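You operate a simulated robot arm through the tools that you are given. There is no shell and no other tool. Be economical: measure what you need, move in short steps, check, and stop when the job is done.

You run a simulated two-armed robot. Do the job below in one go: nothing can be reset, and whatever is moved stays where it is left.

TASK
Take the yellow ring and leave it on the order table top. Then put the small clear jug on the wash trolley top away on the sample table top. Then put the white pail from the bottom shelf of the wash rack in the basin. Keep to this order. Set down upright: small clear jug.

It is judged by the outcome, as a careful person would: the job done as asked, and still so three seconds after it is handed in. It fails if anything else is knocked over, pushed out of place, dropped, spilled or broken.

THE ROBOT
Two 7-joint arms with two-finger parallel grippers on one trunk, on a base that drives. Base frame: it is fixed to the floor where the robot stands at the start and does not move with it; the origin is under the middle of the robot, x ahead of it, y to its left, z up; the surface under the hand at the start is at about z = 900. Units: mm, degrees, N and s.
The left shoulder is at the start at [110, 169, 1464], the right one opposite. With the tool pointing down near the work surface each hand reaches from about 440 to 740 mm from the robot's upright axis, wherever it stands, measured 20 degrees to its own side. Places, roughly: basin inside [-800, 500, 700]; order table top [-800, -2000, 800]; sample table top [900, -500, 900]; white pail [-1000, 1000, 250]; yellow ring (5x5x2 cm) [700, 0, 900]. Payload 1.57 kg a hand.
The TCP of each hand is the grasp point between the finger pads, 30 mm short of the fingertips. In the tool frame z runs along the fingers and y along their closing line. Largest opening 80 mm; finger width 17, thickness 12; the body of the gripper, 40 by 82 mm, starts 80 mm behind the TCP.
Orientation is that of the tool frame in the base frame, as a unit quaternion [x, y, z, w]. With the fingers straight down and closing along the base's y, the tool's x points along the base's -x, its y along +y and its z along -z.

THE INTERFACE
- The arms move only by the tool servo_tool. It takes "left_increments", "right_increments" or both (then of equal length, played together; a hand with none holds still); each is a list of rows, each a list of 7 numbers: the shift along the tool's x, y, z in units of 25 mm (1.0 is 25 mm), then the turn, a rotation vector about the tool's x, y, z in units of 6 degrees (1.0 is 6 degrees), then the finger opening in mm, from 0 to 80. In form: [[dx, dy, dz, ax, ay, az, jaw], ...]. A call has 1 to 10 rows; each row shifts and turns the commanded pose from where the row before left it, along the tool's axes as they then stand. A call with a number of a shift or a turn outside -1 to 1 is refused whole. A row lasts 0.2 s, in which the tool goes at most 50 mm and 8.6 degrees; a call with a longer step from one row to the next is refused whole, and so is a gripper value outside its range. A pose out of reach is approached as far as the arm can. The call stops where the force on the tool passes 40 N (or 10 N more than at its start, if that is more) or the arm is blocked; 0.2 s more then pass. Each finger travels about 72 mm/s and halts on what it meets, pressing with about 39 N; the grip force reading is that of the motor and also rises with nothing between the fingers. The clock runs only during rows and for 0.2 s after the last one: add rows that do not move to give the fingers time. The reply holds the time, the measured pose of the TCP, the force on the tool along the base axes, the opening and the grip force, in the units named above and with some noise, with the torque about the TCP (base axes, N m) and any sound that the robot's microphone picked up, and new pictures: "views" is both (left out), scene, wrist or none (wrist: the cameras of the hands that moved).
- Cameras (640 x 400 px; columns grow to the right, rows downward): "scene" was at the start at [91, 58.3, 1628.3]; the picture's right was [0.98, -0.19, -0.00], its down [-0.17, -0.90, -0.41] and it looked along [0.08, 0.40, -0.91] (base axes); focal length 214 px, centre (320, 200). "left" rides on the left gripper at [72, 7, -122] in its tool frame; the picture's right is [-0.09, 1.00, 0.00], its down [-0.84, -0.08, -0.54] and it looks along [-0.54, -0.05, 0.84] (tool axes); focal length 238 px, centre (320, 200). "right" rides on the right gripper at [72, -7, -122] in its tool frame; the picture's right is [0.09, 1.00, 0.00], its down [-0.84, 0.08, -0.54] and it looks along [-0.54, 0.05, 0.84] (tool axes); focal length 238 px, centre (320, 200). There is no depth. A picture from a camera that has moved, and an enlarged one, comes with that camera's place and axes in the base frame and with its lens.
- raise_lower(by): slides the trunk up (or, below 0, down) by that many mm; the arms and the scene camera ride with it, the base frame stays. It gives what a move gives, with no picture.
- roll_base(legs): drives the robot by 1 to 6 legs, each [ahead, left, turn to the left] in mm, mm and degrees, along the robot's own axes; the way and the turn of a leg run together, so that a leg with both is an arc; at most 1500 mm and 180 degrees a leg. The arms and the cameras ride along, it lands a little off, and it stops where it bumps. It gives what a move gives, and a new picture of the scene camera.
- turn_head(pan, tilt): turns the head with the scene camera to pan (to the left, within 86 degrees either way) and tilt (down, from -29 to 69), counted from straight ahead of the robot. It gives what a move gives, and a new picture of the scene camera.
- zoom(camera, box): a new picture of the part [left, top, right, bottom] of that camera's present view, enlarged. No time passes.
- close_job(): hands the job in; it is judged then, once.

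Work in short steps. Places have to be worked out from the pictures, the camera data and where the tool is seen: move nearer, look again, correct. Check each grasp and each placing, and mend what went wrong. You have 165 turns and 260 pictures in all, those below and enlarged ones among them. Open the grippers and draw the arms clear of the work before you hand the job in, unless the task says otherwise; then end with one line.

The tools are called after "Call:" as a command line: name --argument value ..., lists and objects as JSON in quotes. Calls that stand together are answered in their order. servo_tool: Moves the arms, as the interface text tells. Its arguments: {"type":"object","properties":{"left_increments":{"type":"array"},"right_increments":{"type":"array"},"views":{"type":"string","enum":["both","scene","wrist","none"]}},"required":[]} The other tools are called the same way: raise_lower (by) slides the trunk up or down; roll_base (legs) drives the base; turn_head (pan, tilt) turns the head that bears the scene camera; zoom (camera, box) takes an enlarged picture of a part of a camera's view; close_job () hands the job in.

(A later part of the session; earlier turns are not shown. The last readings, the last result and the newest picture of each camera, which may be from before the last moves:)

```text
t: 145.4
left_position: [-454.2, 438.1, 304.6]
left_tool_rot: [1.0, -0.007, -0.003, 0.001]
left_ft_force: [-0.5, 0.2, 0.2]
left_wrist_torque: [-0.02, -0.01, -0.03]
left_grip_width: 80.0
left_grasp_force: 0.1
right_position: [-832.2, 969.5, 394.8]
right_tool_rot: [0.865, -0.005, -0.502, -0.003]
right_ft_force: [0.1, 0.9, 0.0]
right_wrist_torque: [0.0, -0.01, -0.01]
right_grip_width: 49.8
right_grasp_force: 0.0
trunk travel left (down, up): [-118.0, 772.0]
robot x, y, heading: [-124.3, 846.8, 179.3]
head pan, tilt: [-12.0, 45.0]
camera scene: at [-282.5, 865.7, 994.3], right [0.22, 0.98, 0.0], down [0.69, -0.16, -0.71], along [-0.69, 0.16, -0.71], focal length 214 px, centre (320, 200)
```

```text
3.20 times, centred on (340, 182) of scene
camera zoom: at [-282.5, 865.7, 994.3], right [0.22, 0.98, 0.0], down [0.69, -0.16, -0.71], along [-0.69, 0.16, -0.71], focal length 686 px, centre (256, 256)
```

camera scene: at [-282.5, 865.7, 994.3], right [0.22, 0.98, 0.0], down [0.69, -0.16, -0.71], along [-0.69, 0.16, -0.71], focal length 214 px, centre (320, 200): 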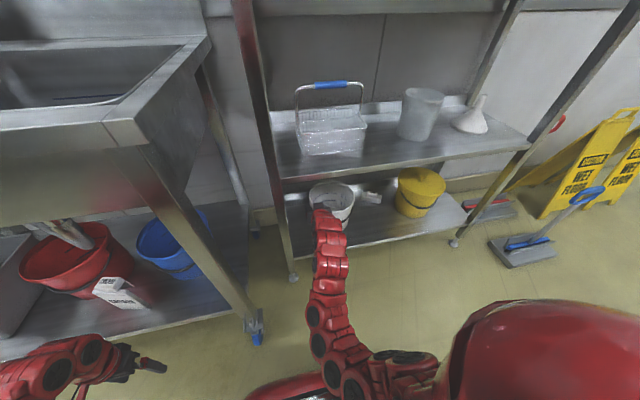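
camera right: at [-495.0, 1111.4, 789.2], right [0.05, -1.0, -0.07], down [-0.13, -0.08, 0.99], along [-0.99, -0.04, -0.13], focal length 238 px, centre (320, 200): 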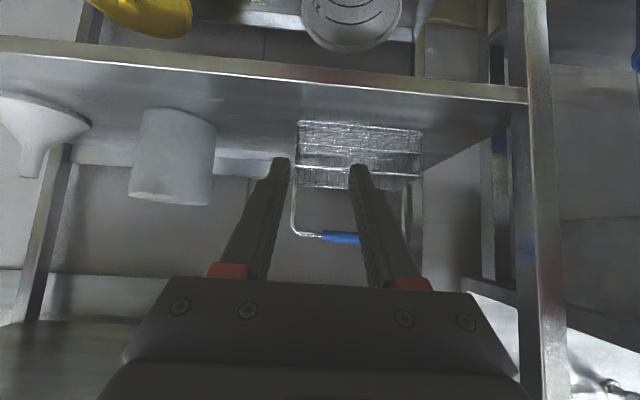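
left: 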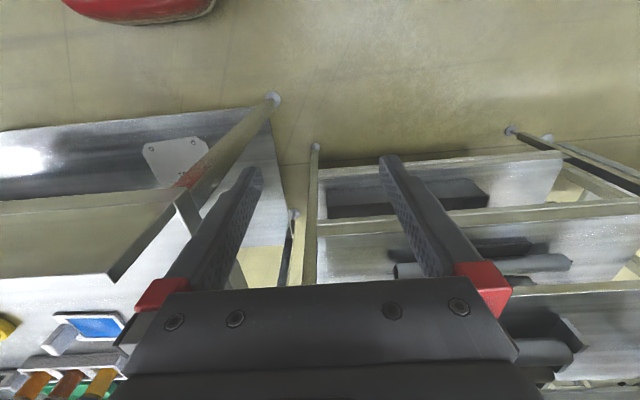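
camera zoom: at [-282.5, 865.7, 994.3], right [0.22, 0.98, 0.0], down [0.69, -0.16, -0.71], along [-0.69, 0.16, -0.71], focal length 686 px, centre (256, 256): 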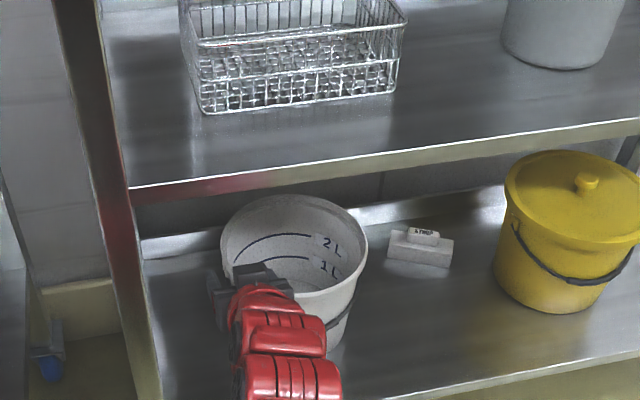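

Better estimate now: pail centre ≈(-868, 1055), rim z ≈370, -y rim edge y ≈962. I'll raise 25 mm for tip clearance, then advance the hand 35 mm.

Call:
raise_lower --by 25

Call:
roll_base --legs '[[35, 0, 0]]'

Call:
zoom --camera "right" --box '[0, 0, 640, 400]'

Call:
zoom --camera "scene" --box '[280, 140, 400, 215]'

```text
t: 146.2
left_position: [-454.6, 439.4, 331.8]
left_tool_rot: [1.0, -0.007, -0.002, 0.0]
left_ft_force: [-0.4, 0.0, 0.3]
left_wrist_torque: [-0.02, 0.0, -0.01]
left_grip_width: 79.9
left_grasp_force: 0.1
right_position: [-833.8, 969.2, 419.1]
right_tool_rot: [0.865, -0.005, -0.502, -0.003]
right_ft_force: [-0.9, 0.3, 0.0]
right_wrist_torque: [-0.01, -0.01, -0.03]
right_grip_width: 49.9
right_grasp_force: 0.2
trunk travel left (down, up): [-143.0, 747.0]
robot x, y, heading: [-119.2, 845.7, 179.4]
head pan, tilt: [-12.0, 45.0]
```

```text
t: 147.0
left_position: [-490.0, 438.8, 330.7]
left_tool_rot: [1.0, -0.007, -0.003, 0.001]
left_ft_force: [1.1, 0.3, -0.4]
left_wrist_torque: [-0.01, 0.0, 0.01]
left_grip_width: 79.7
left_grasp_force: 0.2
right_position: [-867.1, 970.0, 419.1]
right_tool_rot: [0.864, -0.004, -0.503, -0.002]
right_ft_force: [-0.8, 0.2, 0.2]
right_wrist_torque: [0.02, -0.03, 0.02]
right_grip_width: 50.0
right_grasp_force: 0.0
trunk travel left (down, up): [-143.0, 747.0]
robot x, y, heading: [-163.4, 845.6, 179.4]
head pan, tilt: [-12.0, 45.0]
camera scene: at [-317.4, 866.1, 1019.3], right [0.22, 0.98, 0.0], down [0.69, -0.16, -0.71], along [-0.69, 0.16, -0.71], focal length 214 px, centre (320, 200)
```

scene: 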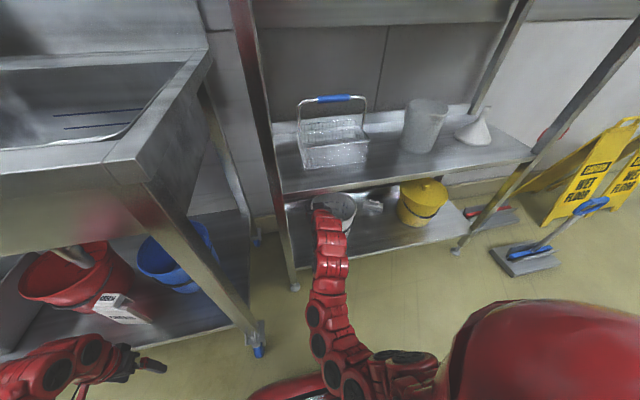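

```text
1.00 times, centred on (320, 200) of right (not enlarged: the box is as wide or as high as the picture)
camera zoom: at [-726.7, 974.3, 417.4], right [0.03, -1.0, -0.08], down [0.06, -0.08, 1.0], along [-1.0, -0.04, 0.05], focal length 238 px, centre (320, 200)
```

zoom: 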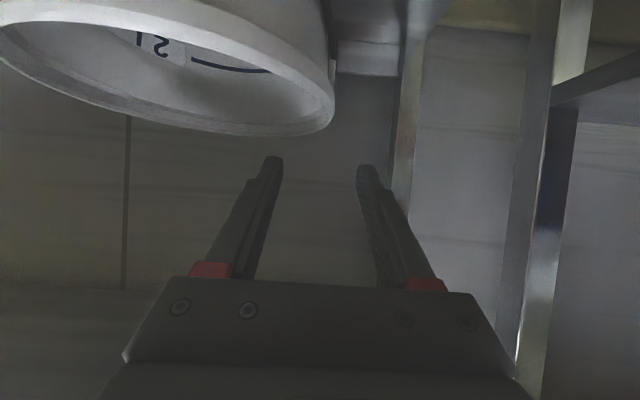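

```text
5.33 times, centred on (340, 178) of scene
camera zoom: at [-317.4, 866.1, 1019.3], right [0.22, 0.98, 0.0], down [0.69, -0.16, -0.71], along [-0.69, 0.16, -0.71], focal length 1144 px, centre (213, 320)
```

zoom: 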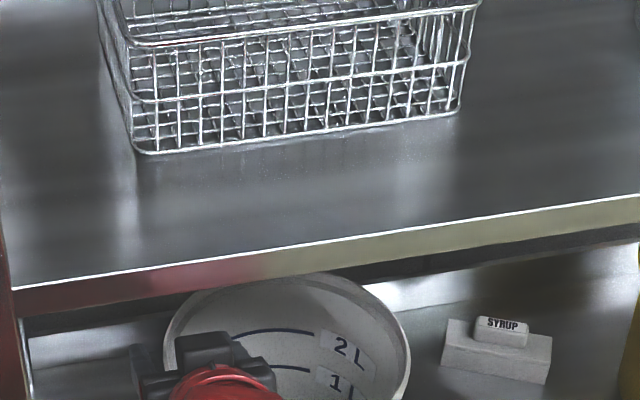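

The -y rim edge lies between the fingers (y≈963). I'll shift 5 mm and descend vertically ~57 mm so one finger goes inside.

Call:
servo_tool --right_increments '[[0, 0.2, 0, 0, 0, 0, 50], [0.4, 0, 0.23, 0, 0, 0, 50], [0.4, 0, 0.23, 0, 0, 0, 50], [0.4, 0, 0.23, 0, 0, 0, 50], [0.4, 0, 0.23, 0, 0, 0, 50], [0.4, 0, 0.23, 0, 0, 0, 50], [0, 0, 0, 0, 0, 0, 50]]' --views "both"

Call:
zoom --camera "scene" --box '[280, 165, 400, 240]'

```text
t: 148.6
left_position: [-489.7, 439.9, 329.9]
left_tool_rot: [1.0, -0.007, -0.003, 0.001]
left_ft_force: [-0.1, -0.1, -0.2]
left_wrist_torque: [0.02, 0.03, -0.01]
left_grip_width: 80.0
left_grasp_force: 0.1
right_position: [-868.1, 965.7, 360.8]
right_tool_rot: [0.865, -0.004, -0.502, -0.002]
right_ft_force: [-0.7, -0.9, 2.2]
right_wrist_torque: [0.04, -0.05, 0.03]
right_grip_width: 50.2
right_grasp_force: 0.6
trunk travel left (down, up): [-143.0, 747.0]
robot x, y, heading: [-156.8, 846.2, 179.2]
head pan, tilt: [-12.0, 45.0]
camera scene: at [-317.1, 866.1, 1019.3], right [0.22, 0.98, 0.0], down [0.69, -0.16, -0.71], along [-0.69, 0.16, -0.71], focal length 214 px, centre (320, 200)
camera right: at [-726.5, 970.1, 358.7], right [0.03, -1.0, -0.08], down [0.06, -0.08, 1.0], along [-1.0, -0.04, 0.05], focal length 238 px, centre (320, 200)
```

scene: 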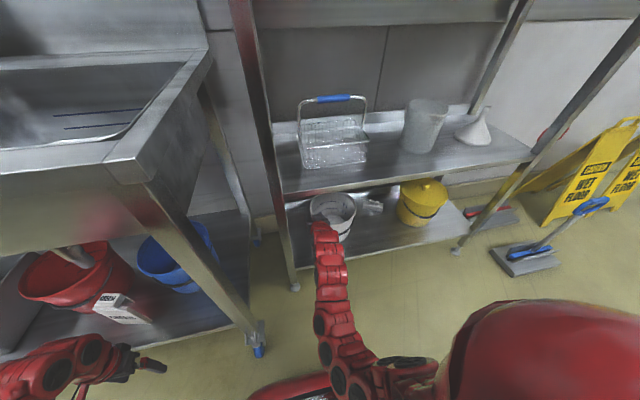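
right: 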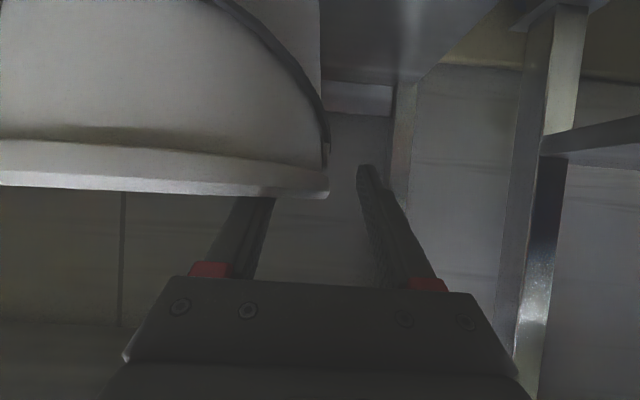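

```text
5.33 times, centred on (340, 202) of scene
camera zoom: at [-317.1, 866.1, 1019.3], right [0.22, 0.98, 0.0], down [0.69, -0.16, -0.71], along [-0.69, 0.16, -0.71], focal length 1144 px, centre (213, 187)
```

zoom: 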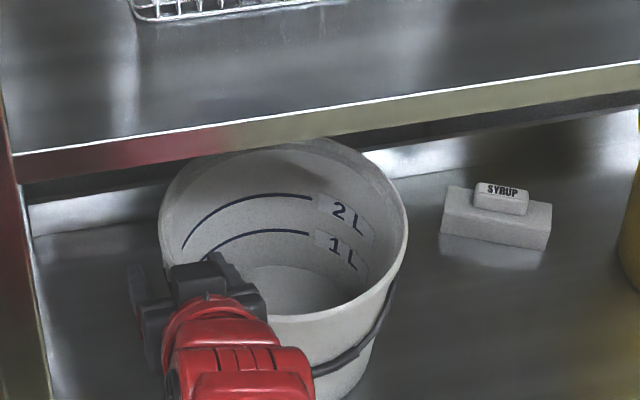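

One finger is inside, the other outside. 8 mm deeper, then close.

Call:
servo_tool --right_increments '[[0.28, 0, 0.16, 0, 0, 0, 50], [0, 0, 0, 0, 0, 0, 30], [0, 0, 0, 0, 0, 0, 15], [0, 0, 0, 0, 0, 0, 0], [0, 0, 0, 0, 0, 0, 0], [0, 0, 0, 0, 0, 0, 0], [0, 0, 0, 0, 0, 0, 0]]' --views "wrist"

Call:
zoom --camera "scene" --box '[280, 165, 400, 240]'

```text
t: 150.2
left_position: [-489.1, 439.6, 330.8]
left_tool_rot: [1.0, -0.007, -0.002, 0.001]
left_ft_force: [0.2, -0.1, -0.4]
left_wrist_torque: [0.02, 0.01, 0.0]
left_grip_width: 79.9
left_grasp_force: 0.1
right_position: [-868.0, 966.1, 352.6]
right_tool_rot: [0.864, -0.004, -0.503, -0.002]
right_ft_force: [0.5, 1.9, 4.3]
right_wrist_torque: [0.46, -0.3, 0.06]
right_grip_width: 11.5
right_grasp_force: 28.5
trunk travel left (down, up): [-143.0, 747.0]
robot x, y, heading: [-156.0, 847.6, 179.3]
head pan, tilt: [-12.0, 45.0]
camera right: at [-726.4, 970.2, 350.7], right [0.03, -1.0, -0.08], down [0.06, -0.08, 1.0], along [-1.0, -0.04, 0.05], focal length 238 px, centre (320, 200)
```

right: 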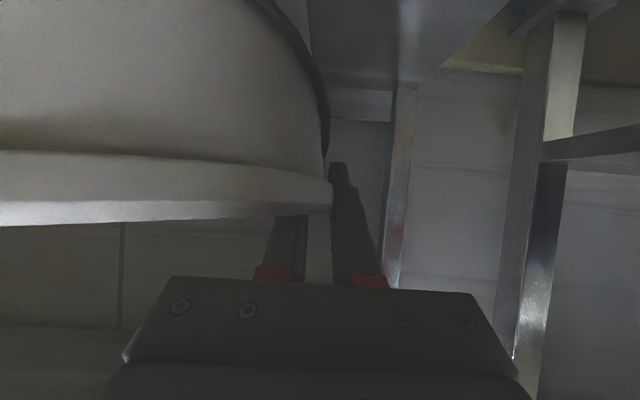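

```text
5.33 times, centred on (340, 202) of scene
camera zoom: at [-317.0, 866.1, 1019.4], right [0.22, 0.98, 0.0], down [0.69, -0.16, -0.71], along [-0.69, 0.16, -0.71], focal length 1144 px, centre (213, 187)
```

zoom: 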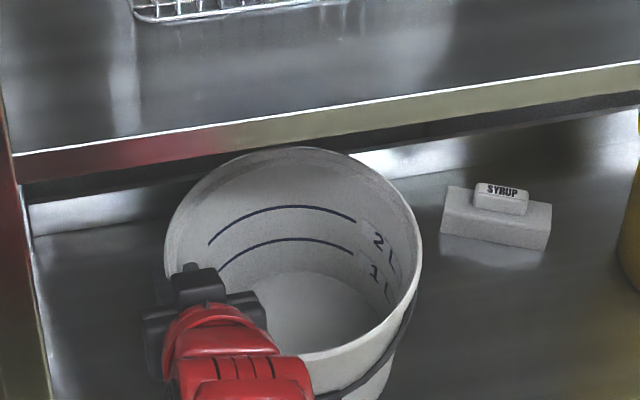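

Gripped (11.5 mm over the lip). Lifting 25 mm to test.

Call:
servo_tool --right_increments '[[-0.3, 0, -0.17, 0, 0, 0, 0], [-0.3, 0, -0.17, 0, 0, 0, 0], [-0.3, 0, -0.17, 0, 0, 0, 0], [0, 0, 0, 0, 0, 0, 0]]' --views "both"

Call:
zoom --camera "scene" --box '[280, 165, 400, 240]'

```text
t: 151.2
left_position: [-489.5, 437.7, 332.3]
left_tool_rot: [1.0, -0.007, -0.003, 0.001]
left_ft_force: [-0.1, 0.8, 0.4]
left_wrist_torque: [0.02, -0.04, 0.0]
left_grip_width: 80.1
left_grasp_force: 0.1
right_position: [-868.7, 964.7, 379.3]
right_tool_rot: [0.864, -0.004, -0.503, -0.002]
right_ft_force: [0.3, -0.9, 0.8]
right_wrist_torque: [-0.01, -0.1, 0.0]
right_grip_width: 8.1
right_grasp_force: 26.8
trunk travel left (down, up): [-143.0, 747.0]
robot x, y, heading: [-157.2, 844.4, 178.8]
head pan, tilt: [-12.0, 45.0]
camera scene: at [-317.4, 866.1, 1019.3], right [0.22, 0.98, 0.0], down [0.69, -0.16, -0.71], along [-0.69, 0.16, -0.71], focal length 214 px, centre (320, 200)
camera right: at [-727.3, 969.4, 377.1], right [0.04, -1.0, -0.08], down [0.06, -0.08, 1.0], along [-1.0, -0.04, 0.05], focal length 238 px, centre (320, 200)
```

scene: 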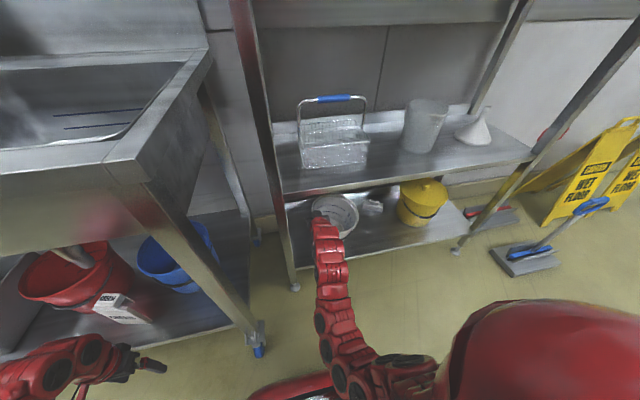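
right: 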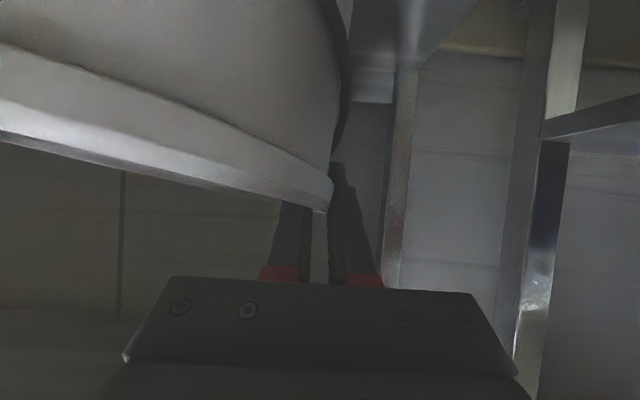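

```text
5.33 times, centred on (340, 202) of scene
camera zoom: at [-317.4, 866.1, 1019.3], right [0.22, 0.98, 0.0], down [0.69, -0.16, -0.71], along [-0.69, 0.16, -0.71], focal length 1144 px, centre (213, 187)
```

zoom: 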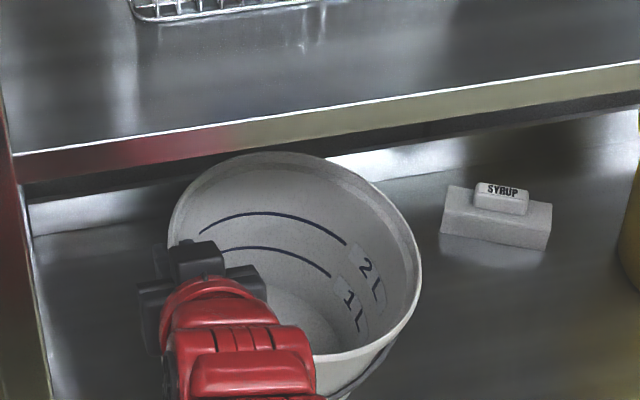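

The pail tilts some as it lifts. Lifting 35 mm more to see whether it hangs steady.

Call:
servo_tool --right_increments '[[-0.3, 0, -0.17, 0, 0, 0, 0], [-0.3, 0, -0.17, 0, 0, 0, 0], [-0.3, 0, -0.17, 0, 0, 0, 0], [-0.3, 0, -0.17, 0, 0, 0, 0], [0, 0, 0, 0, 0, 0, 0]]' --views "both"

Call:
zoom --camera "scene" --box '[280, 165, 400, 240]'

```text
t: 152.4
left_position: [-488.2, 439.3, 331.1]
left_tool_rot: [1.0, -0.006, -0.003, 0.001]
left_ft_force: [-0.1, 0.2, 0.3]
left_wrist_torque: [0.0, 0.02, 0.01]
left_grip_width: 80.2
left_grasp_force: 0.1
right_position: [-868.5, 963.0, 413.6]
right_tool_rot: [0.865, -0.004, -0.502, -0.002]
right_ft_force: [0.2, 0.4, -1.3]
right_wrist_torque: [-0.09, -0.02, 0.02]
right_grip_width: 7.6
right_grasp_force: 26.6
trunk travel left (down, up): [-143.0, 747.0]
robot x, y, heading: [-160.4, 846.3, 179.3]
head pan, tilt: [-12.0, 45.0]
camera scene: at [-317.5, 866.1, 1019.3], right [0.22, 0.98, 0.0], down [0.69, -0.16, -0.71], along [-0.69, 0.16, -0.71], focal length 214 px, centre (320, 200)
camera right: at [-727.4, 968.9, 411.4], right [0.03, -1.0, -0.08], down [0.06, -0.08, 1.0], along [-1.0, -0.04, 0.05], focal length 238 px, centre (320, 200)
```

scene: 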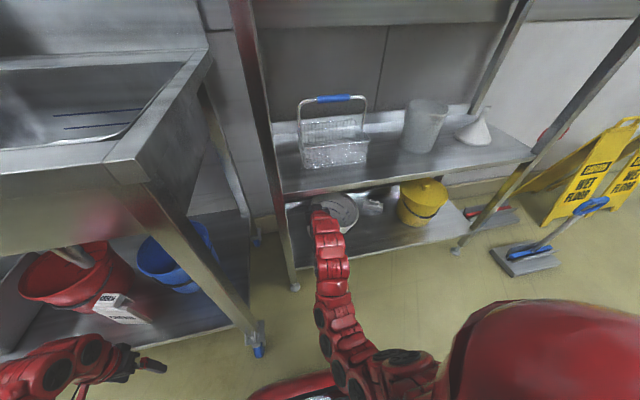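
right: 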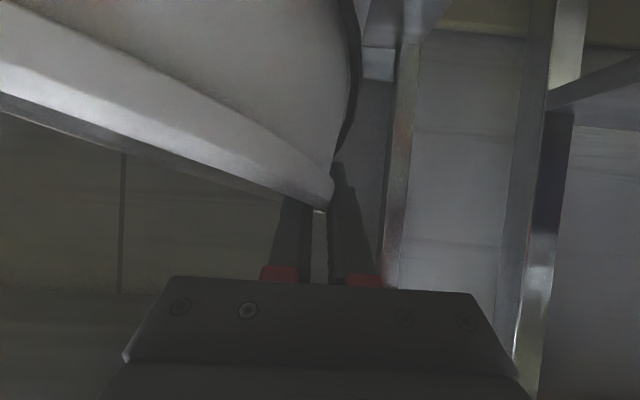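

```text
5.33 times, centred on (340, 202) of scene
camera zoom: at [-317.5, 866.1, 1019.3], right [0.22, 0.98, 0.0], down [0.69, -0.16, -0.71], along [-0.69, 0.16, -0.71], focal length 1144 px, centre (213, 187)
```

zoom: 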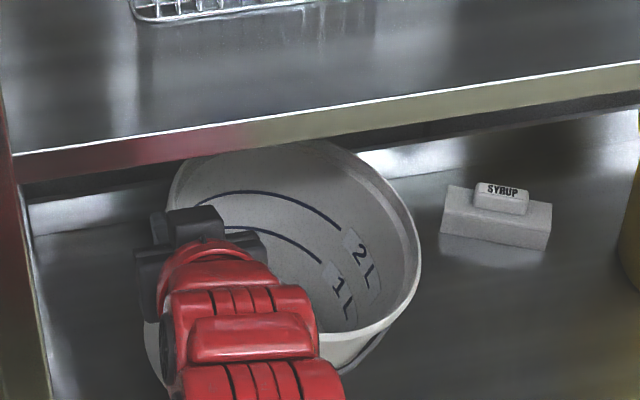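

It tilts ~22° because only the lip is gripped, with the far bottom edge near the shelf. I'll draw it 70 mm toward the shelf front, where there's headroom, and re-assess.

Call:
roll_base --legs '[[-70, 0, 0]]'

Call:
zoom --camera "right" --box '[0, 0, 640, 400]'

Call:
zoom --camera "scene" --box '[270, 150, 430, 250]'

```text
t: 153.4
left_position: [-418.9, 438.5, 329.8]
left_tool_rot: [1.0, -0.008, -0.003, 0.001]
left_ft_force: [-0.4, -0.8, -0.3]
left_wrist_torque: [-0.01, 0.0, 0.0]
left_grip_width: 79.9
left_grasp_force: 0.1
right_position: [-796.7, 964.7, 414.0]
right_tool_rot: [0.865, -0.006, -0.502, -0.003]
right_ft_force: [-0.2, -0.1, -0.8]
right_wrist_torque: [-0.11, 0.0, 0.0]
right_grip_width: 7.7
right_grasp_force: 26.9
trunk travel left (down, up): [-143.0, 747.0]
robot x, y, heading: [-86.7, 844.7, 179.0]
head pan, tilt: [-12.0, 45.0]
camera scene: at [-245.8, 865.4, 1019.3], right [0.22, 0.98, 0.0], down [0.69, -0.16, -0.71], along [-0.69, 0.16, -0.71], focal length 214 px, centre (320, 200)
```

scene: 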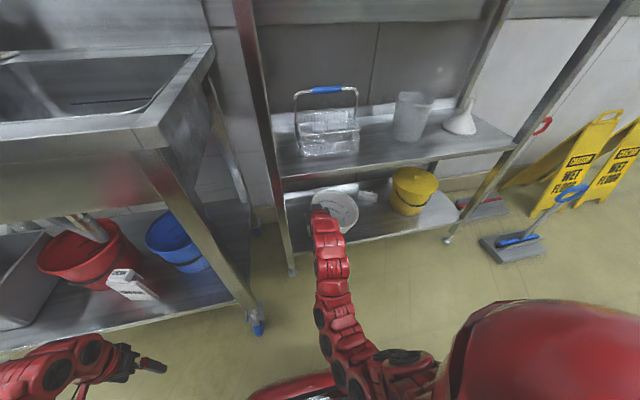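

```text
1.00 times, centred on (320, 200) of right (not enlarged: the box is as wide or as high as the picture)
camera zoom: at [-655.6, 968.8, 411.5], right [0.03, -1.0, -0.08], down [0.06, -0.08, 1.0], along [-1.0, -0.04, 0.05], focal length 238 px, centre (320, 200)
```

zoom: 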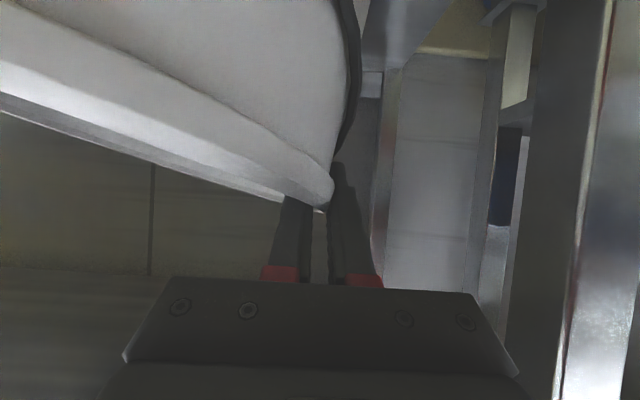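

```text
4.00 times, centred on (350, 200) of scene
camera zoom: at [-245.8, 865.4, 1019.3], right [0.22, 0.98, 0.0], down [0.69, -0.16, -0.71], along [-0.69, 0.16, -0.71], focal length 858 px, centre (200, 200)
```

zoom: 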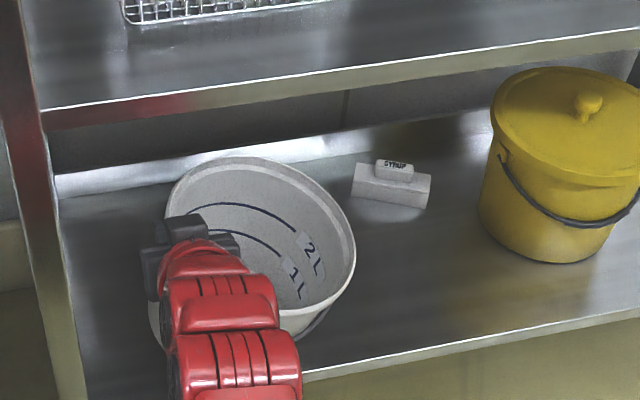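

Readings (≈1 N, 0.11 N·m) show it hangs freely and is very light; the tilt is unchanged. I'll back out 170 mm from the rack.

Call:
roll_base --legs '[[-180, 0, 0]]'

Call:
zoom --camera "right" --box '[0, 0, 640, 400]'

```text
t: 155.0
left_position: [-235.6, 437.4, 331.1]
left_tool_rot: [1.0, -0.009, -0.002, 0.001]
left_ft_force: [-0.9, 0.9, 0.1]
left_wrist_torque: [0.03, 0.0, -0.02]
left_grip_width: 80.2
left_grasp_force: 0.0
right_position: [-612.2, 961.7, 413.7]
right_tool_rot: [0.865, -0.006, -0.502, -0.003]
right_ft_force: [-0.2, -0.5, -1.7]
right_wrist_torque: [-0.11, -0.01, 0.02]
right_grip_width: 7.7
right_grasp_force: 26.9
trunk travel left (down, up): [-143.0, 747.0]
robot x, y, heading: [100.5, 841.8, 179.3]
head pan, tilt: [-12.0, 45.0]
camera scene: at [-61.4, 863.0, 1019.3], right [0.22, 0.97, 0.0], down [0.69, -0.16, -0.71], along [-0.69, 0.16, -0.71], focal length 214 px, centre (320, 200)
```

scene: 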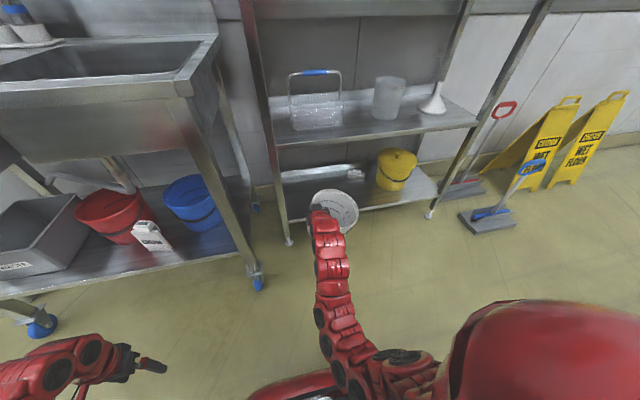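

```text
1.00 times, centred on (320, 200) of right (not enlarged: the box is as wide or as high as the picture)
camera zoom: at [-471.1, 967.0, 411.5], right [0.03, -1.0, -0.08], down [0.06, -0.08, 1.0], along [-1.0, -0.04, 0.05], focal length 238 px, centre (320, 200)
```

zoom: 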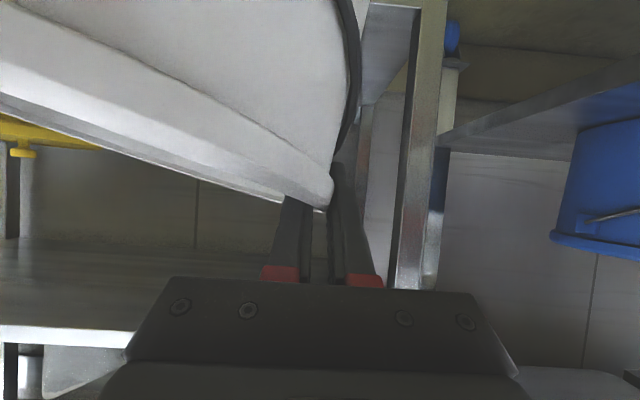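

Held well. Plan: set the pail first on the free drainboard of the trolley (about (-690, 200)), regrip it deeper with a vertical hand, then lower it into the basin (≈x -577..-915, y 340..700). Raising the trunk fully now.

Call:
raise_lower --by 400

Call:
raise_lower --by 345

Call:
turn_head --pan 0 --tilt 45

```text
t: 158.8
left_position: [-235.0, 436.2, 730.3]
left_tool_rot: [1.0, -0.009, -0.003, 0.001]
left_ft_force: [0.8, -0.6, 0.0]
left_wrist_torque: [0.01, 0.03, 0.05]
left_grip_width: 79.9
left_grasp_force: 0.1
right_position: [-612.6, 961.6, 813.7]
right_tool_rot: [0.864, -0.006, -0.503, -0.003]
right_ft_force: [0.5, 0.2, -2.2]
right_wrist_torque: [-0.15, -0.02, -0.01]
right_grip_width: 7.5
right_grasp_force: 27.2
trunk travel left (down, up): [-543.0, 347.0]
robot x, y, heading: [99.5, 842.0, 179.1]
head pan, tilt: [-12.0, 45.0]
```

```text
t: 162.2
left_position: [-234.7, 436.4, 1076.4]
left_tool_rot: [1.0, -0.009, -0.003, 0.001]
left_ft_force: [0.1, -0.3, 0.1]
left_wrist_torque: [0.03, 0.02, 0.0]
left_grip_width: 79.8
left_grasp_force: 0.1
right_position: [-611.9, 963.0, 1158.5]
right_tool_rot: [0.865, -0.006, -0.502, -0.003]
right_ft_force: [0.1, -0.1, -1.6]
right_wrist_torque: [-0.11, -0.01, 0.03]
right_grip_width: 6.9
right_grasp_force: 26.3
trunk travel left (down, up): [-888.0, 2.0]
robot x, y, heading: [101.9, 843.1, 178.9]
head pan, tilt: [-12.0, 45.0]
```

```text
t: 162.9
left_position: [-235.8, 435.5, 1075.6]
left_tool_rot: [1.0, -0.008, -0.002, 0.0]
left_ft_force: [0.6, 0.4, -0.3]
left_wrist_torque: [-0.02, -0.01, -0.04]
left_grip_width: 79.7
left_grasp_force: 0.1
right_position: [-613.2, 963.1, 1158.0]
right_tool_rot: [0.865, -0.008, -0.501, -0.004]
right_ft_force: [-0.1, -0.3, -1.4]
right_wrist_torque: [-0.12, 0.01, -0.03]
right_grip_width: 7.1
right_grasp_force: 26.5
trunk travel left (down, up): [-888.0, 2.0]
robot x, y, heading: [94.3, 841.7, 179.1]
head pan, tilt: [0.0, 45.0]
camera scene: at [-63.7, 846.1, 1764.3], right [0.02, 1.0, 0.0], down [0.71, -0.01, -0.71], along [-0.71, 0.01, -0.71], focal length 214 px, centre (320, 200)
```

scene: 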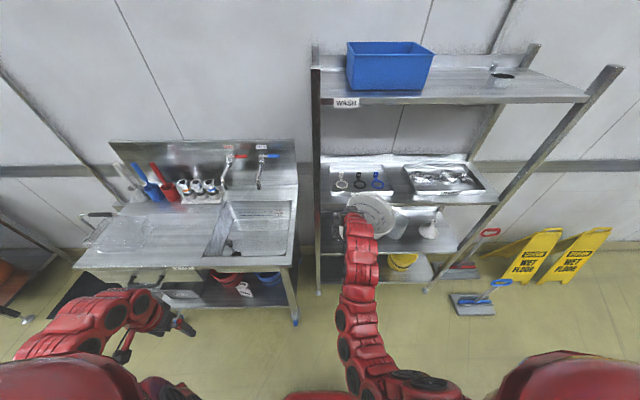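

Pail clear. Lifting the arm another 50 mm for clearance, then strafing left.

Call:
servo_tool --right_increments '[[-0.6, 0, -0.34, 0, 0, 0, 0], [-0.6, 0, -0.34, 0, 0, 0, 0], [-0.6, 0, -0.34, 0, 0, 0, 0], [0, 0, 0, 0, 0, 0, 0]]' --views "wrist"

Call:
roll_base --legs '[[0, 450, 0]]'

```text
t: 163.9
left_position: [-234.9, 437.0, 1074.1]
left_tool_rot: [1.0, -0.009, -0.003, 0.001]
left_ft_force: [0.7, 0.4, 0.2]
left_wrist_torque: [0.01, 0.03, -0.05]
left_grip_width: 80.0
left_grasp_force: 0.0
right_position: [-613.8, 962.8, 1209.6]
right_tool_rot: [0.865, -0.006, -0.502, -0.003]
right_ft_force: [0.0, -0.7, -1.2]
right_wrist_torque: [-0.1, -0.03, 0.0]
right_grip_width: 6.9
right_grasp_force: 25.9
trunk travel left (down, up): [-888.0, 2.0]
robot x, y, heading: [97.1, 844.1, 179.2]
head pan, tilt: [0.0, 45.0]
camera right: at [-472.2, 966.8, 1208.2], right [0.03, -1.0, -0.08], down [0.05, -0.08, 1.0], along [-1.0, -0.04, 0.05], focal length 238 px, centre (320, 200)
```

right: 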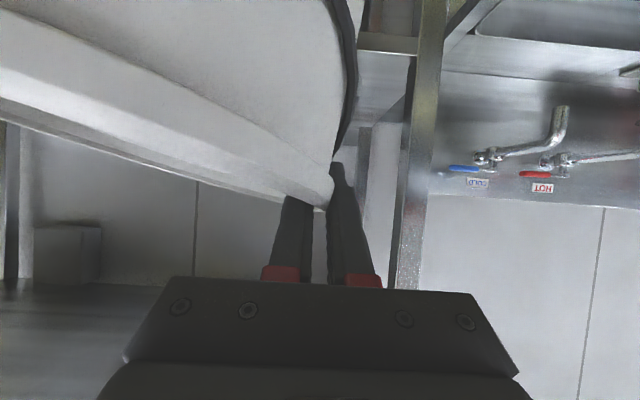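

```text
t: 166.6
left_position: [-246.6, 3.8, 1075.8]
left_tool_rot: [1.0, -0.012, -0.002, 0.001]
left_ft_force: [0.6, 0.5, 0.4]
left_wrist_torque: [0.01, 0.01, 0.03]
left_grip_width: 80.0
left_grasp_force: 0.1
right_position: [-621.7, 532.9, 1210.3]
right_tool_rot: [0.865, -0.01, -0.502, -0.005]
right_ft_force: [0.3, 0.8, -2.5]
right_wrist_torque: [-0.07, 0.0, -0.01]
right_grip_width: 6.9
right_grasp_force: 25.9
trunk travel left (down, up): [-888.0, 2.0]
robot x, y, heading: [87.6, 412.6, 178.5]
head pan, tilt: [0.0, 45.0]
camera scene: at [-72.2, 412.7, 1764.3], right [0.02, 1.0, 0.0], down [0.71, -0.02, -0.71], along [-0.71, 0.02, -0.71], focal length 214 px, centre (320, 200)
```

scene: 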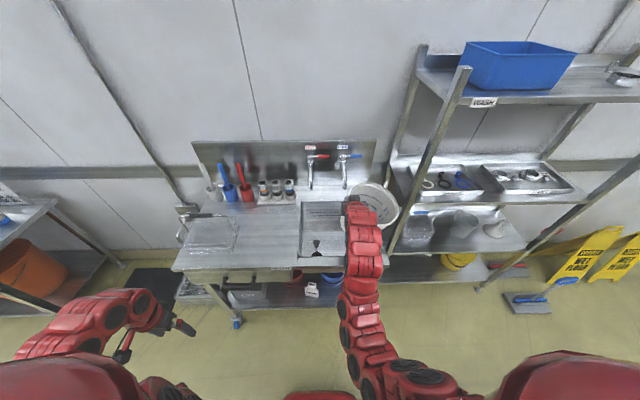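

Pail over the trolley. Continuing left 425 mm and ahead 60 mm to the drainboard.

Call:
roll_base --legs '[[0, 425, 0.8], [60, 0, 0]]'

Call:
zoom --camera "scene" --box '[220, 150, 460, 300]'

```text
t: 169.7
left_position: [-305.1, -415.9, 1076.2]
left_tool_rot: [1.0, -0.006, -0.005, 0.001]
left_ft_force: [-0.1, -0.2, 0.3]
left_wrist_torque: [0.0, 0.07, -0.01]
left_grip_width: 80.1
left_grasp_force: 0.0
right_position: [-686.1, 108.2, 1211.8]
right_tool_rot: [0.864, -0.005, -0.504, -0.003]
right_ft_force: [0.7, 0.5, -2.2]
right_wrist_torque: [-0.15, -0.01, 0.0]
right_grip_width: 6.8
right_grasp_force: 26.4
trunk travel left (down, up): [-888.0, 2.0]
robot x, y, heading: [22.4, -11.1, 179.3]
head pan, tilt: [0.0, 45.0]
camera scene: at [-133.0, -6.2, 1764.9], right [0.01, 1.0, 0.0], down [0.7, -0.01, -0.71], along [-0.71, 0.01, -0.7], focal length 214 px, centre (320, 200)
```

scene: 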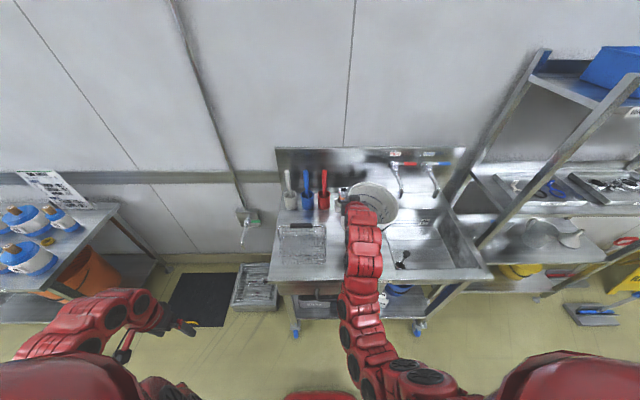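

```text
2.67 times, centred on (340, 225) of scene
camera zoom: at [-133.0, -6.2, 1764.9], right [0.01, 1.0, 0.0], down [0.7, -0.01, -0.71], along [-0.71, 0.01, -0.7], focal length 572 px, centre (267, 133)
```

zoom: 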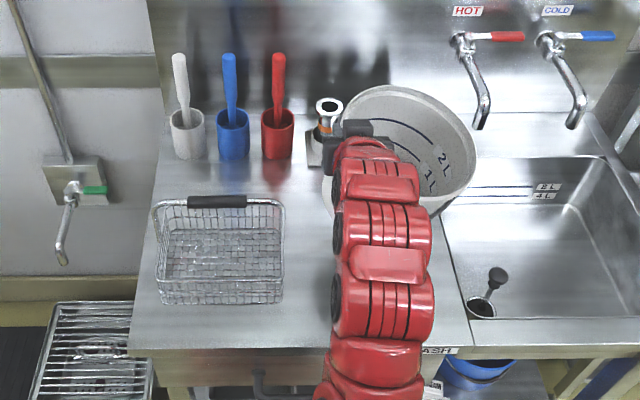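

Everything clear. The pail hangs ~22° rolled; I'll level it by rolling the hand 22° about base x (raising the +y side), shifting +y 15 mm.

Call:
servo_tool --right_increments '[[0, -0.15, 0, 0.36, 0, -0.64, 0], [0, -0.15, 0, 0.36, 0, -0.64, 0], [0, -0.15, 0, 0.36, 0, -0.64, 0], [0, -0.15, 0, 0.36, 0, -0.64, 0], [0, 0, 0, 0.36, 0, -0.64, 0], [0, 0, 0, 0, 0, 0, 0]]' --views "both"

Call:
zoom --camera "scene" --box '[280, 150, 440, 250]'

```text
t: 171.1
left_position: [-308.0, -416.5, 1075.1]
left_tool_rot: [1.0, -0.007, -0.002, -0.001]
left_ft_force: [0.7, -0.2, -0.1]
left_wrist_torque: [-0.03, 0.02, 0.03]
left_grip_width: 80.1
left_grasp_force: 0.0
right_position: [-689.3, 122.9, 1212.1]
right_tool_rot: [0.849, 0.094, -0.492, -0.167]
right_ft_force: [-0.3, 0.4, -1.9]
right_wrist_torque: [-0.15, 0.0, -0.01]
right_grip_width: 6.8
right_grasp_force: 26.5
trunk travel left (down, up): [-888.0, 2.0]
robot x, y, heading: [22.5, -7.2, 179.2]
head pan, tilt: [0.0, 45.0]
camera scene: at [-139.3, -6.8, 1764.2], right [0.01, 1.0, 0.0], down [0.71, -0.01, -0.71], along [-0.71, 0.01, -0.71], focal length 214 px, centre (320, 200)
camera right: at [-548.4, 128.2, 1212.7], right [0.04, -0.89, -0.45], down [0.05, -0.45, 0.89], along [-1.0, -0.06, 0.03], focal length 238 px, centre (320, 200)
```

scene: 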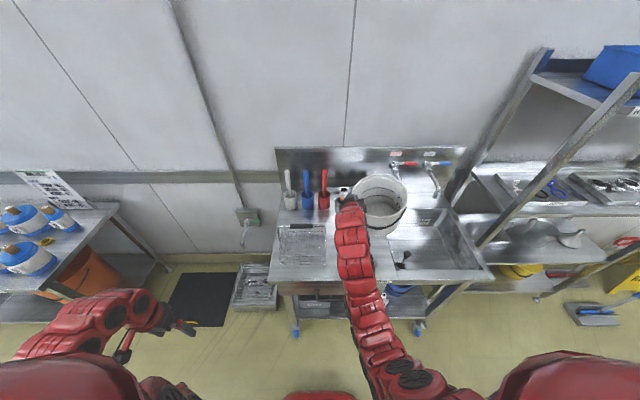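
right: 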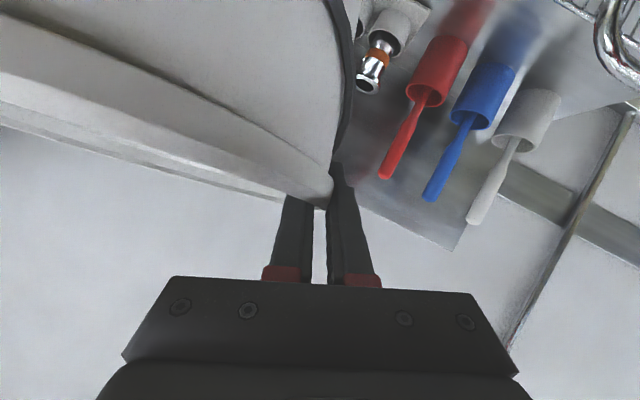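

```text
4.00 times, centred on (360, 200) of scene
camera zoom: at [-139.3, -6.8, 1764.2], right [0.01, 1.0, 0.0], down [0.71, -0.01, -0.71], along [-0.71, 0.01, -0.71], focal length 858 px, centre (160, 200)
```

zoom: 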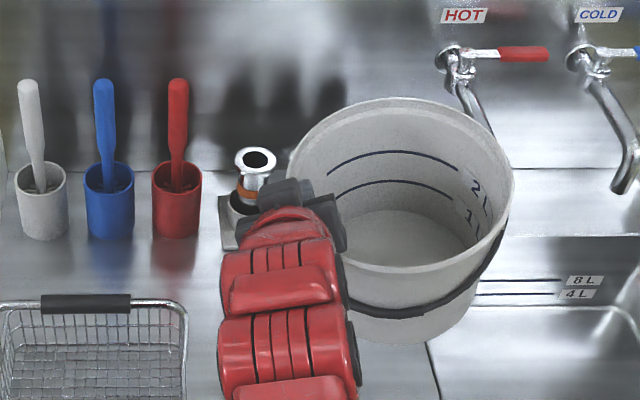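

The pail hangs level. Lowering the trunk 110 mm, then a slow descent to the drainboard.

Call:
raise_lower --by -110

Call:
servo_tool --right_increments '[[0.16, 0.075, 0.092, 0, 0, 0, 0], [0.16, 0.075, 0.092, 0, 0, 0, 0], [0.16, 0.075, 0.092, 0, 0, 0, 0], [0, 0, 0, 0, 0, 0, 0]]' --views "wrist"

Call:
zoom --camera "scene" --box '[240, 150, 480, 300]'

```text
t: 172.5
left_position: [-306.8, -417.1, 965.8]
left_tool_rot: [1.0, -0.006, -0.003, 0.0]
left_ft_force: [0.2, 0.5, -0.2]
left_wrist_torque: [-0.01, 0.02, 0.01]
left_grip_width: 80.0
left_grasp_force: 0.1
right_position: [-689.4, 123.5, 1102.1]
right_tool_rot: [0.849, 0.093, -0.492, -0.166]
right_ft_force: [-0.3, -0.1, -2.0]
right_wrist_torque: [-0.22, -0.02, -0.04]
right_grip_width: 6.7
right_grasp_force: 26.5
trunk travel left (down, up): [-778.0, 112.0]
robot x, y, heading: [25.3, -6.2, 179.4]
head pan, tilt: [0.0, 45.0]
```

```text
t: 173.5
left_position: [-306.5, -416.9, 964.9]
left_tool_rot: [1.0, -0.006, -0.002, 0.0]
left_ft_force: [-0.3, -0.6, -0.3]
left_wrist_torque: [0.0, -0.01, 0.02]
left_grip_width: 80.4
left_grasp_force: 0.0
right_position: [-690.0, 123.3, 1086.2]
right_tool_rot: [0.849, 0.092, -0.492, -0.167]
right_ft_force: [0.7, -0.6, -1.5]
right_wrist_torque: [-0.17, 0.01, -0.02]
right_grip_width: 6.8
right_grasp_force: 26.3
trunk travel left (down, up): [-778.0, 112.0]
robot x, y, heading: [24.0, -7.3, 179.5]
head pan, tilt: [0.0, 45.0]
camera right: at [-547.8, 128.4, 1087.7], right [0.04, -0.89, -0.45], down [0.05, -0.44, 0.89], along [-1.0, -0.06, 0.03], focal length 238 px, centre (320, 200)
```

right: 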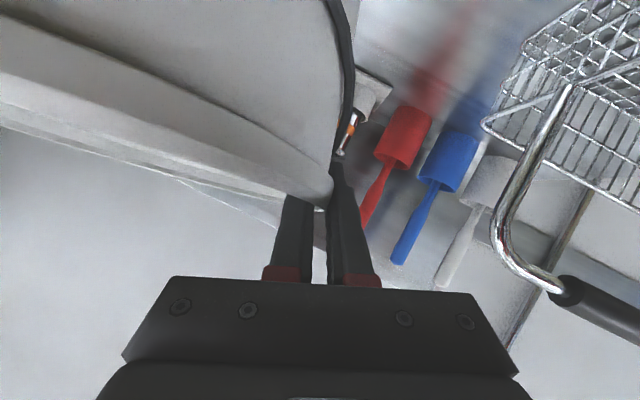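

```text
2.67 times, centred on (360, 225) of scene
camera zoom: at [-138.6, -6.8, 1654.3], right [0.01, 1.0, 0.0], down [0.71, -0.01, -0.71], along [-0.71, 0.01, -0.71], focal length 572 px, centre (213, 133)
```

zoom: 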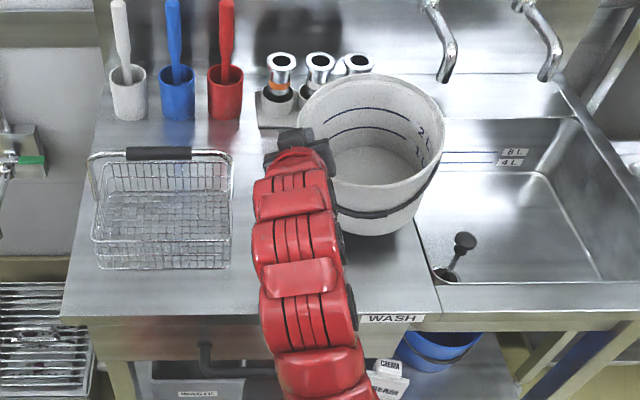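

About 35 mm to go. Shifting 15 mm to -y away from the basin seam, then descending in small steps.

Call:
servo_tool --right_increments '[[-0.194, 0.556, -0.115, 0, 0, 0, 0], [0.16, 0.075, 0.092, 0, 0, 0, 0], [0.16, 0.075, 0.092, 0, 0, 0, 0], [0.16, 0.075, 0.092, 0, 0, 0, 0], [0, 0, 0, 0, 0, 0, 0]]' --views "none"

Call:
servo_tool --right_increments '[[0.13, 0.06, 0.073, 0, 0, 0, 0], [0.13, 0.06, 0.073, 0, 0, 0, 0], [0, 0, 0, 0, 0, 0, 0]]' --views "none"

Call:
zoom --camera "scene" --box '[240, 150, 480, 300]'

```text
t: 174.7
left_position: [-307.3, -417.0, 964.5]
left_tool_rot: [1.0, -0.006, -0.002, 0.001]
left_ft_force: [-1.0, -0.6, 0.1]
left_wrist_torque: [-0.01, -0.04, -0.01]
left_grip_width: 80.1
left_grasp_force: 0.1
right_position: [-688.3, 107.3, 1073.0]
right_tool_rot: [0.849, 0.093, -0.493, -0.166]
right_ft_force: [0.8, 0.3, -0.9]
right_wrist_torque: [-0.2, -0.01, 0.0]
right_grip_width: 6.6
right_grasp_force: 25.8
trunk travel left (down, up): [-778.0, 112.0]
robot x, y, heading: [21.8, -8.7, 179.5]
head pan, tilt: [0.0, 45.0]
```

```text
t: 175.5
left_position: [-306.5, -417.5, 966.8]
left_tool_rot: [1.0, -0.006, -0.003, 0.0]
left_ft_force: [-0.7, 0.8, 0.6]
left_wrist_torque: [0.0, -0.01, -0.01]
left_grip_width: 79.9
left_grasp_force: 0.1
right_position: [-689.2, 106.8, 1065.4]
right_tool_rot: [0.849, 0.092, -0.492, -0.168]
right_ft_force: [-0.1, -0.2, -1.4]
right_wrist_torque: [-0.18, 0.0, 0.05]
right_grip_width: 6.3
right_grasp_force: 26.6
trunk travel left (down, up): [-778.0, 112.0]
robot x, y, heading: [25.2, -9.7, 179.3]
head pan, tilt: [0.0, 45.0]
```

```text
2.67 times, centred on (360, 225) of scene
camera zoom: at [-138.6, -6.8, 1654.3], right [0.01, 1.0, 0.0], down [0.71, -0.01, -0.71], along [-0.71, 0.01, -0.71], focal length 572 px, centre (213, 133)
```

zoom: 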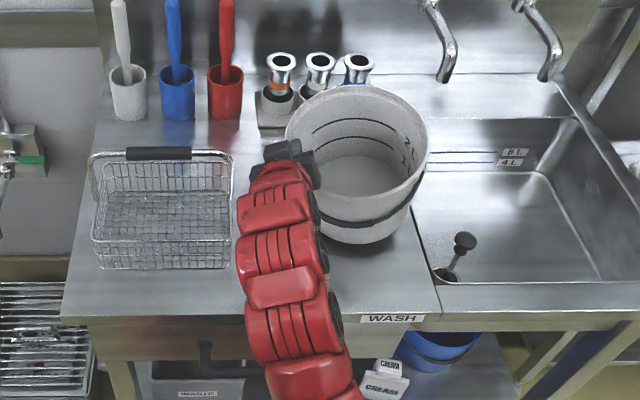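

Still hanging free; continuing down.

Call:
servo_tool --right_increments '[[0.13, 0.06, 0.073, 0, 0, 0, 0], [0.13, 0.06, 0.073, 0, 0, 0, 0], [0.13, 0.06, 0.073, 0, 0, 0, 0], [0, 0, 0, 0, 0, 0, 0]]' --views "none"

Call:
servo_tool --right_increments '[[0.13, 0.06, 0.073, 0, 0, 0, 0], [0.13, 0.06, 0.073, 0, 0, 0, 0], [0, 0, 0, 0, 0, 0, 0]]' --views "wrist"

Call:
zoom --camera "scene" --box '[300, 160, 460, 260]'

```text
t: 176.5
left_position: [-307.3, -417.1, 966.4]
left_tool_rot: [1.0, -0.006, -0.002, -0.001]
left_ft_force: [0.0, -0.4, 0.4]
left_wrist_torque: [0.0, 0.02, -0.01]
left_grip_width: 80.1
left_grasp_force: 0.1
right_position: [-688.3, 108.2, 1051.6]
right_tool_rot: [0.849, 0.093, -0.492, -0.167]
right_ft_force: [-0.8, -0.2, -1.5]
right_wrist_torque: [-0.16, 0.02, 0.0]
right_grip_width: 5.9
right_grasp_force: 26.1
trunk travel left (down, up): [-778.0, 112.0]
robot x, y, heading: [22.9, -9.7, 179.7]
head pan, tilt: [0.0, 45.0]
```

```text
t: 177.3
left_position: [-305.3, -418.1, 966.6]
left_tool_rot: [1.0, -0.007, -0.003, -0.001]
left_ft_force: [-0.1, -0.1, 0.9]
left_wrist_torque: [-0.02, 0.03, -0.01]
left_grip_width: 79.9
left_grasp_force: 0.1
right_position: [-687.9, 103.9, 1050.1]
right_tool_rot: [0.846, 0.093, -0.497, -0.167]
right_ft_force: [-0.9, -8.8, 29.2]
right_wrist_torque: [-0.01, -0.15, -0.03]
right_grip_width: 6.3
right_grasp_force: 26.0
trunk travel left (down, up): [-778.0, 112.0]
robot x, y, heading: [22.9, -8.9, 179.4]
head pan, tilt: [0.0, 45.0]
camera right: at [-546.1, 110.5, 1049.1], right [0.04, -0.89, -0.45], down [0.06, -0.45, 0.89], along [-1.0, -0.06, 0.04], focal length 238 px, centre (320, 200)
```

right: 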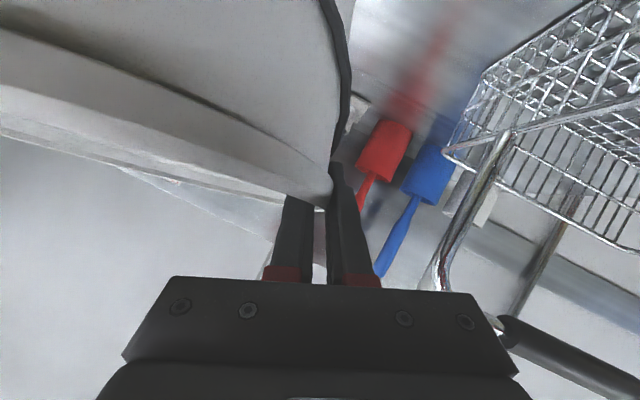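

```text
4.00 times, centred on (380, 210) of scene
camera zoom: at [-134.0, -9.6, 1655.2], right [0.01, 1.0, 0.0], down [0.71, -0.01, -0.71], along [-0.71, 0.01, -0.71], focal length 858 px, centre (80, 160)
```

zoom: 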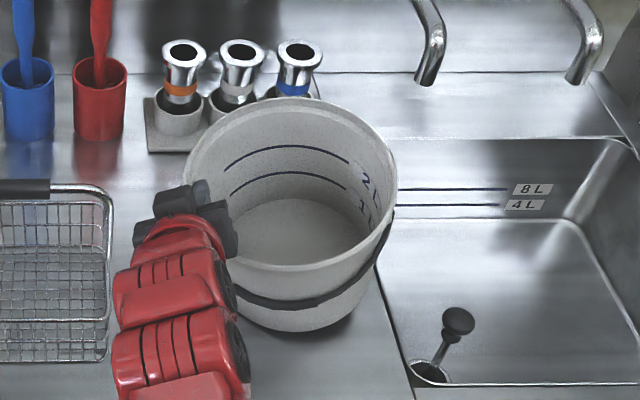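

Contact: pail is standing on the drainboard. Easing up, opening to 36 mm, and lifting away.

Call:
servo_tool --right_increments '[[-0.08, -0.04, -0.05, 0, 0, 0, 0], [0, 0, 0, 0, 0, 0, 12], [0, 0, 0, 0, 0, 0, 24], [0, 0, 0, 0, 0, 0, 36], [-0.5, -0.23, -0.29, 0, 0, 0, 36], [-0.6, -0.28, -0.34, 0, 0, 0, 36], [-0.6, -0.28, -0.34, 0, 0, 0, 36], [-0.6, -0.28, -0.34, 0, 0, 0, 36], [-0.6, -0.28, -0.34, 0, 0, 0, 36], [0, 0, 0, 0, 0, 0, 36]]' --views "both"

```text
t: 179.5
left_position: [-307.7, -417.1, 966.1]
left_tool_rot: [1.0, -0.006, -0.002, 0.0]
left_ft_force: [-0.1, 0.2, 0.0]
left_wrist_torque: [0.03, 0.01, -0.01]
left_grip_width: 80.0
left_grasp_force: 0.0
right_position: [-689.3, 107.2, 1136.5]
right_tool_rot: [0.849, 0.093, -0.492, -0.167]
right_ft_force: [0.2, -0.4, -0.2]
right_wrist_torque: [0.03, 0.0, 0.01]
right_grip_width: 36.0
right_grasp_force: 0.1
trunk travel left (down, up): [-778.0, 112.0]
robot x, y, heading: [26.4, -8.5, 179.7]
head pan, tilt: [0.0, 45.0]
camera scene: at [-138.3, -6.8, 1654.3], right [0.01, 1.0, 0.0], down [0.71, -0.01, -0.71], along [-0.71, 0.01, -0.71], focal length 214 px, centre (320, 200)
camera right: at [-548.2, 112.8, 1137.5], right [0.04, -0.89, -0.45], down [0.05, -0.44, 0.89], along [-1.0, -0.06, 0.03], focal length 238 px, centre (320, 200)
```

scene: 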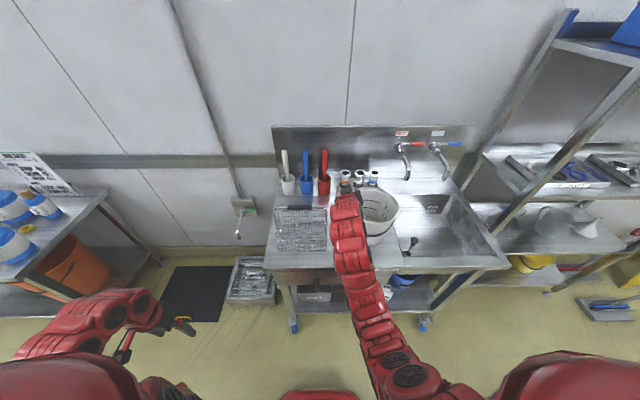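
right: 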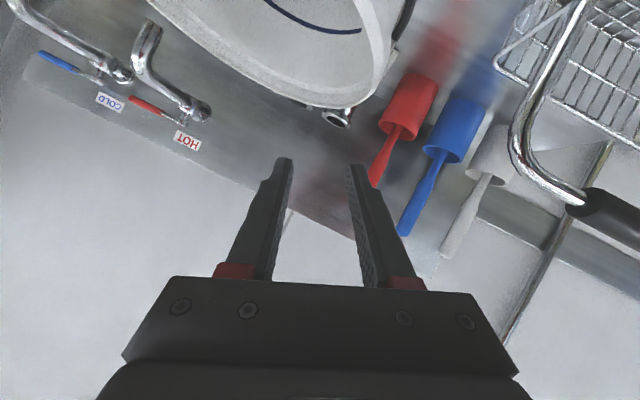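

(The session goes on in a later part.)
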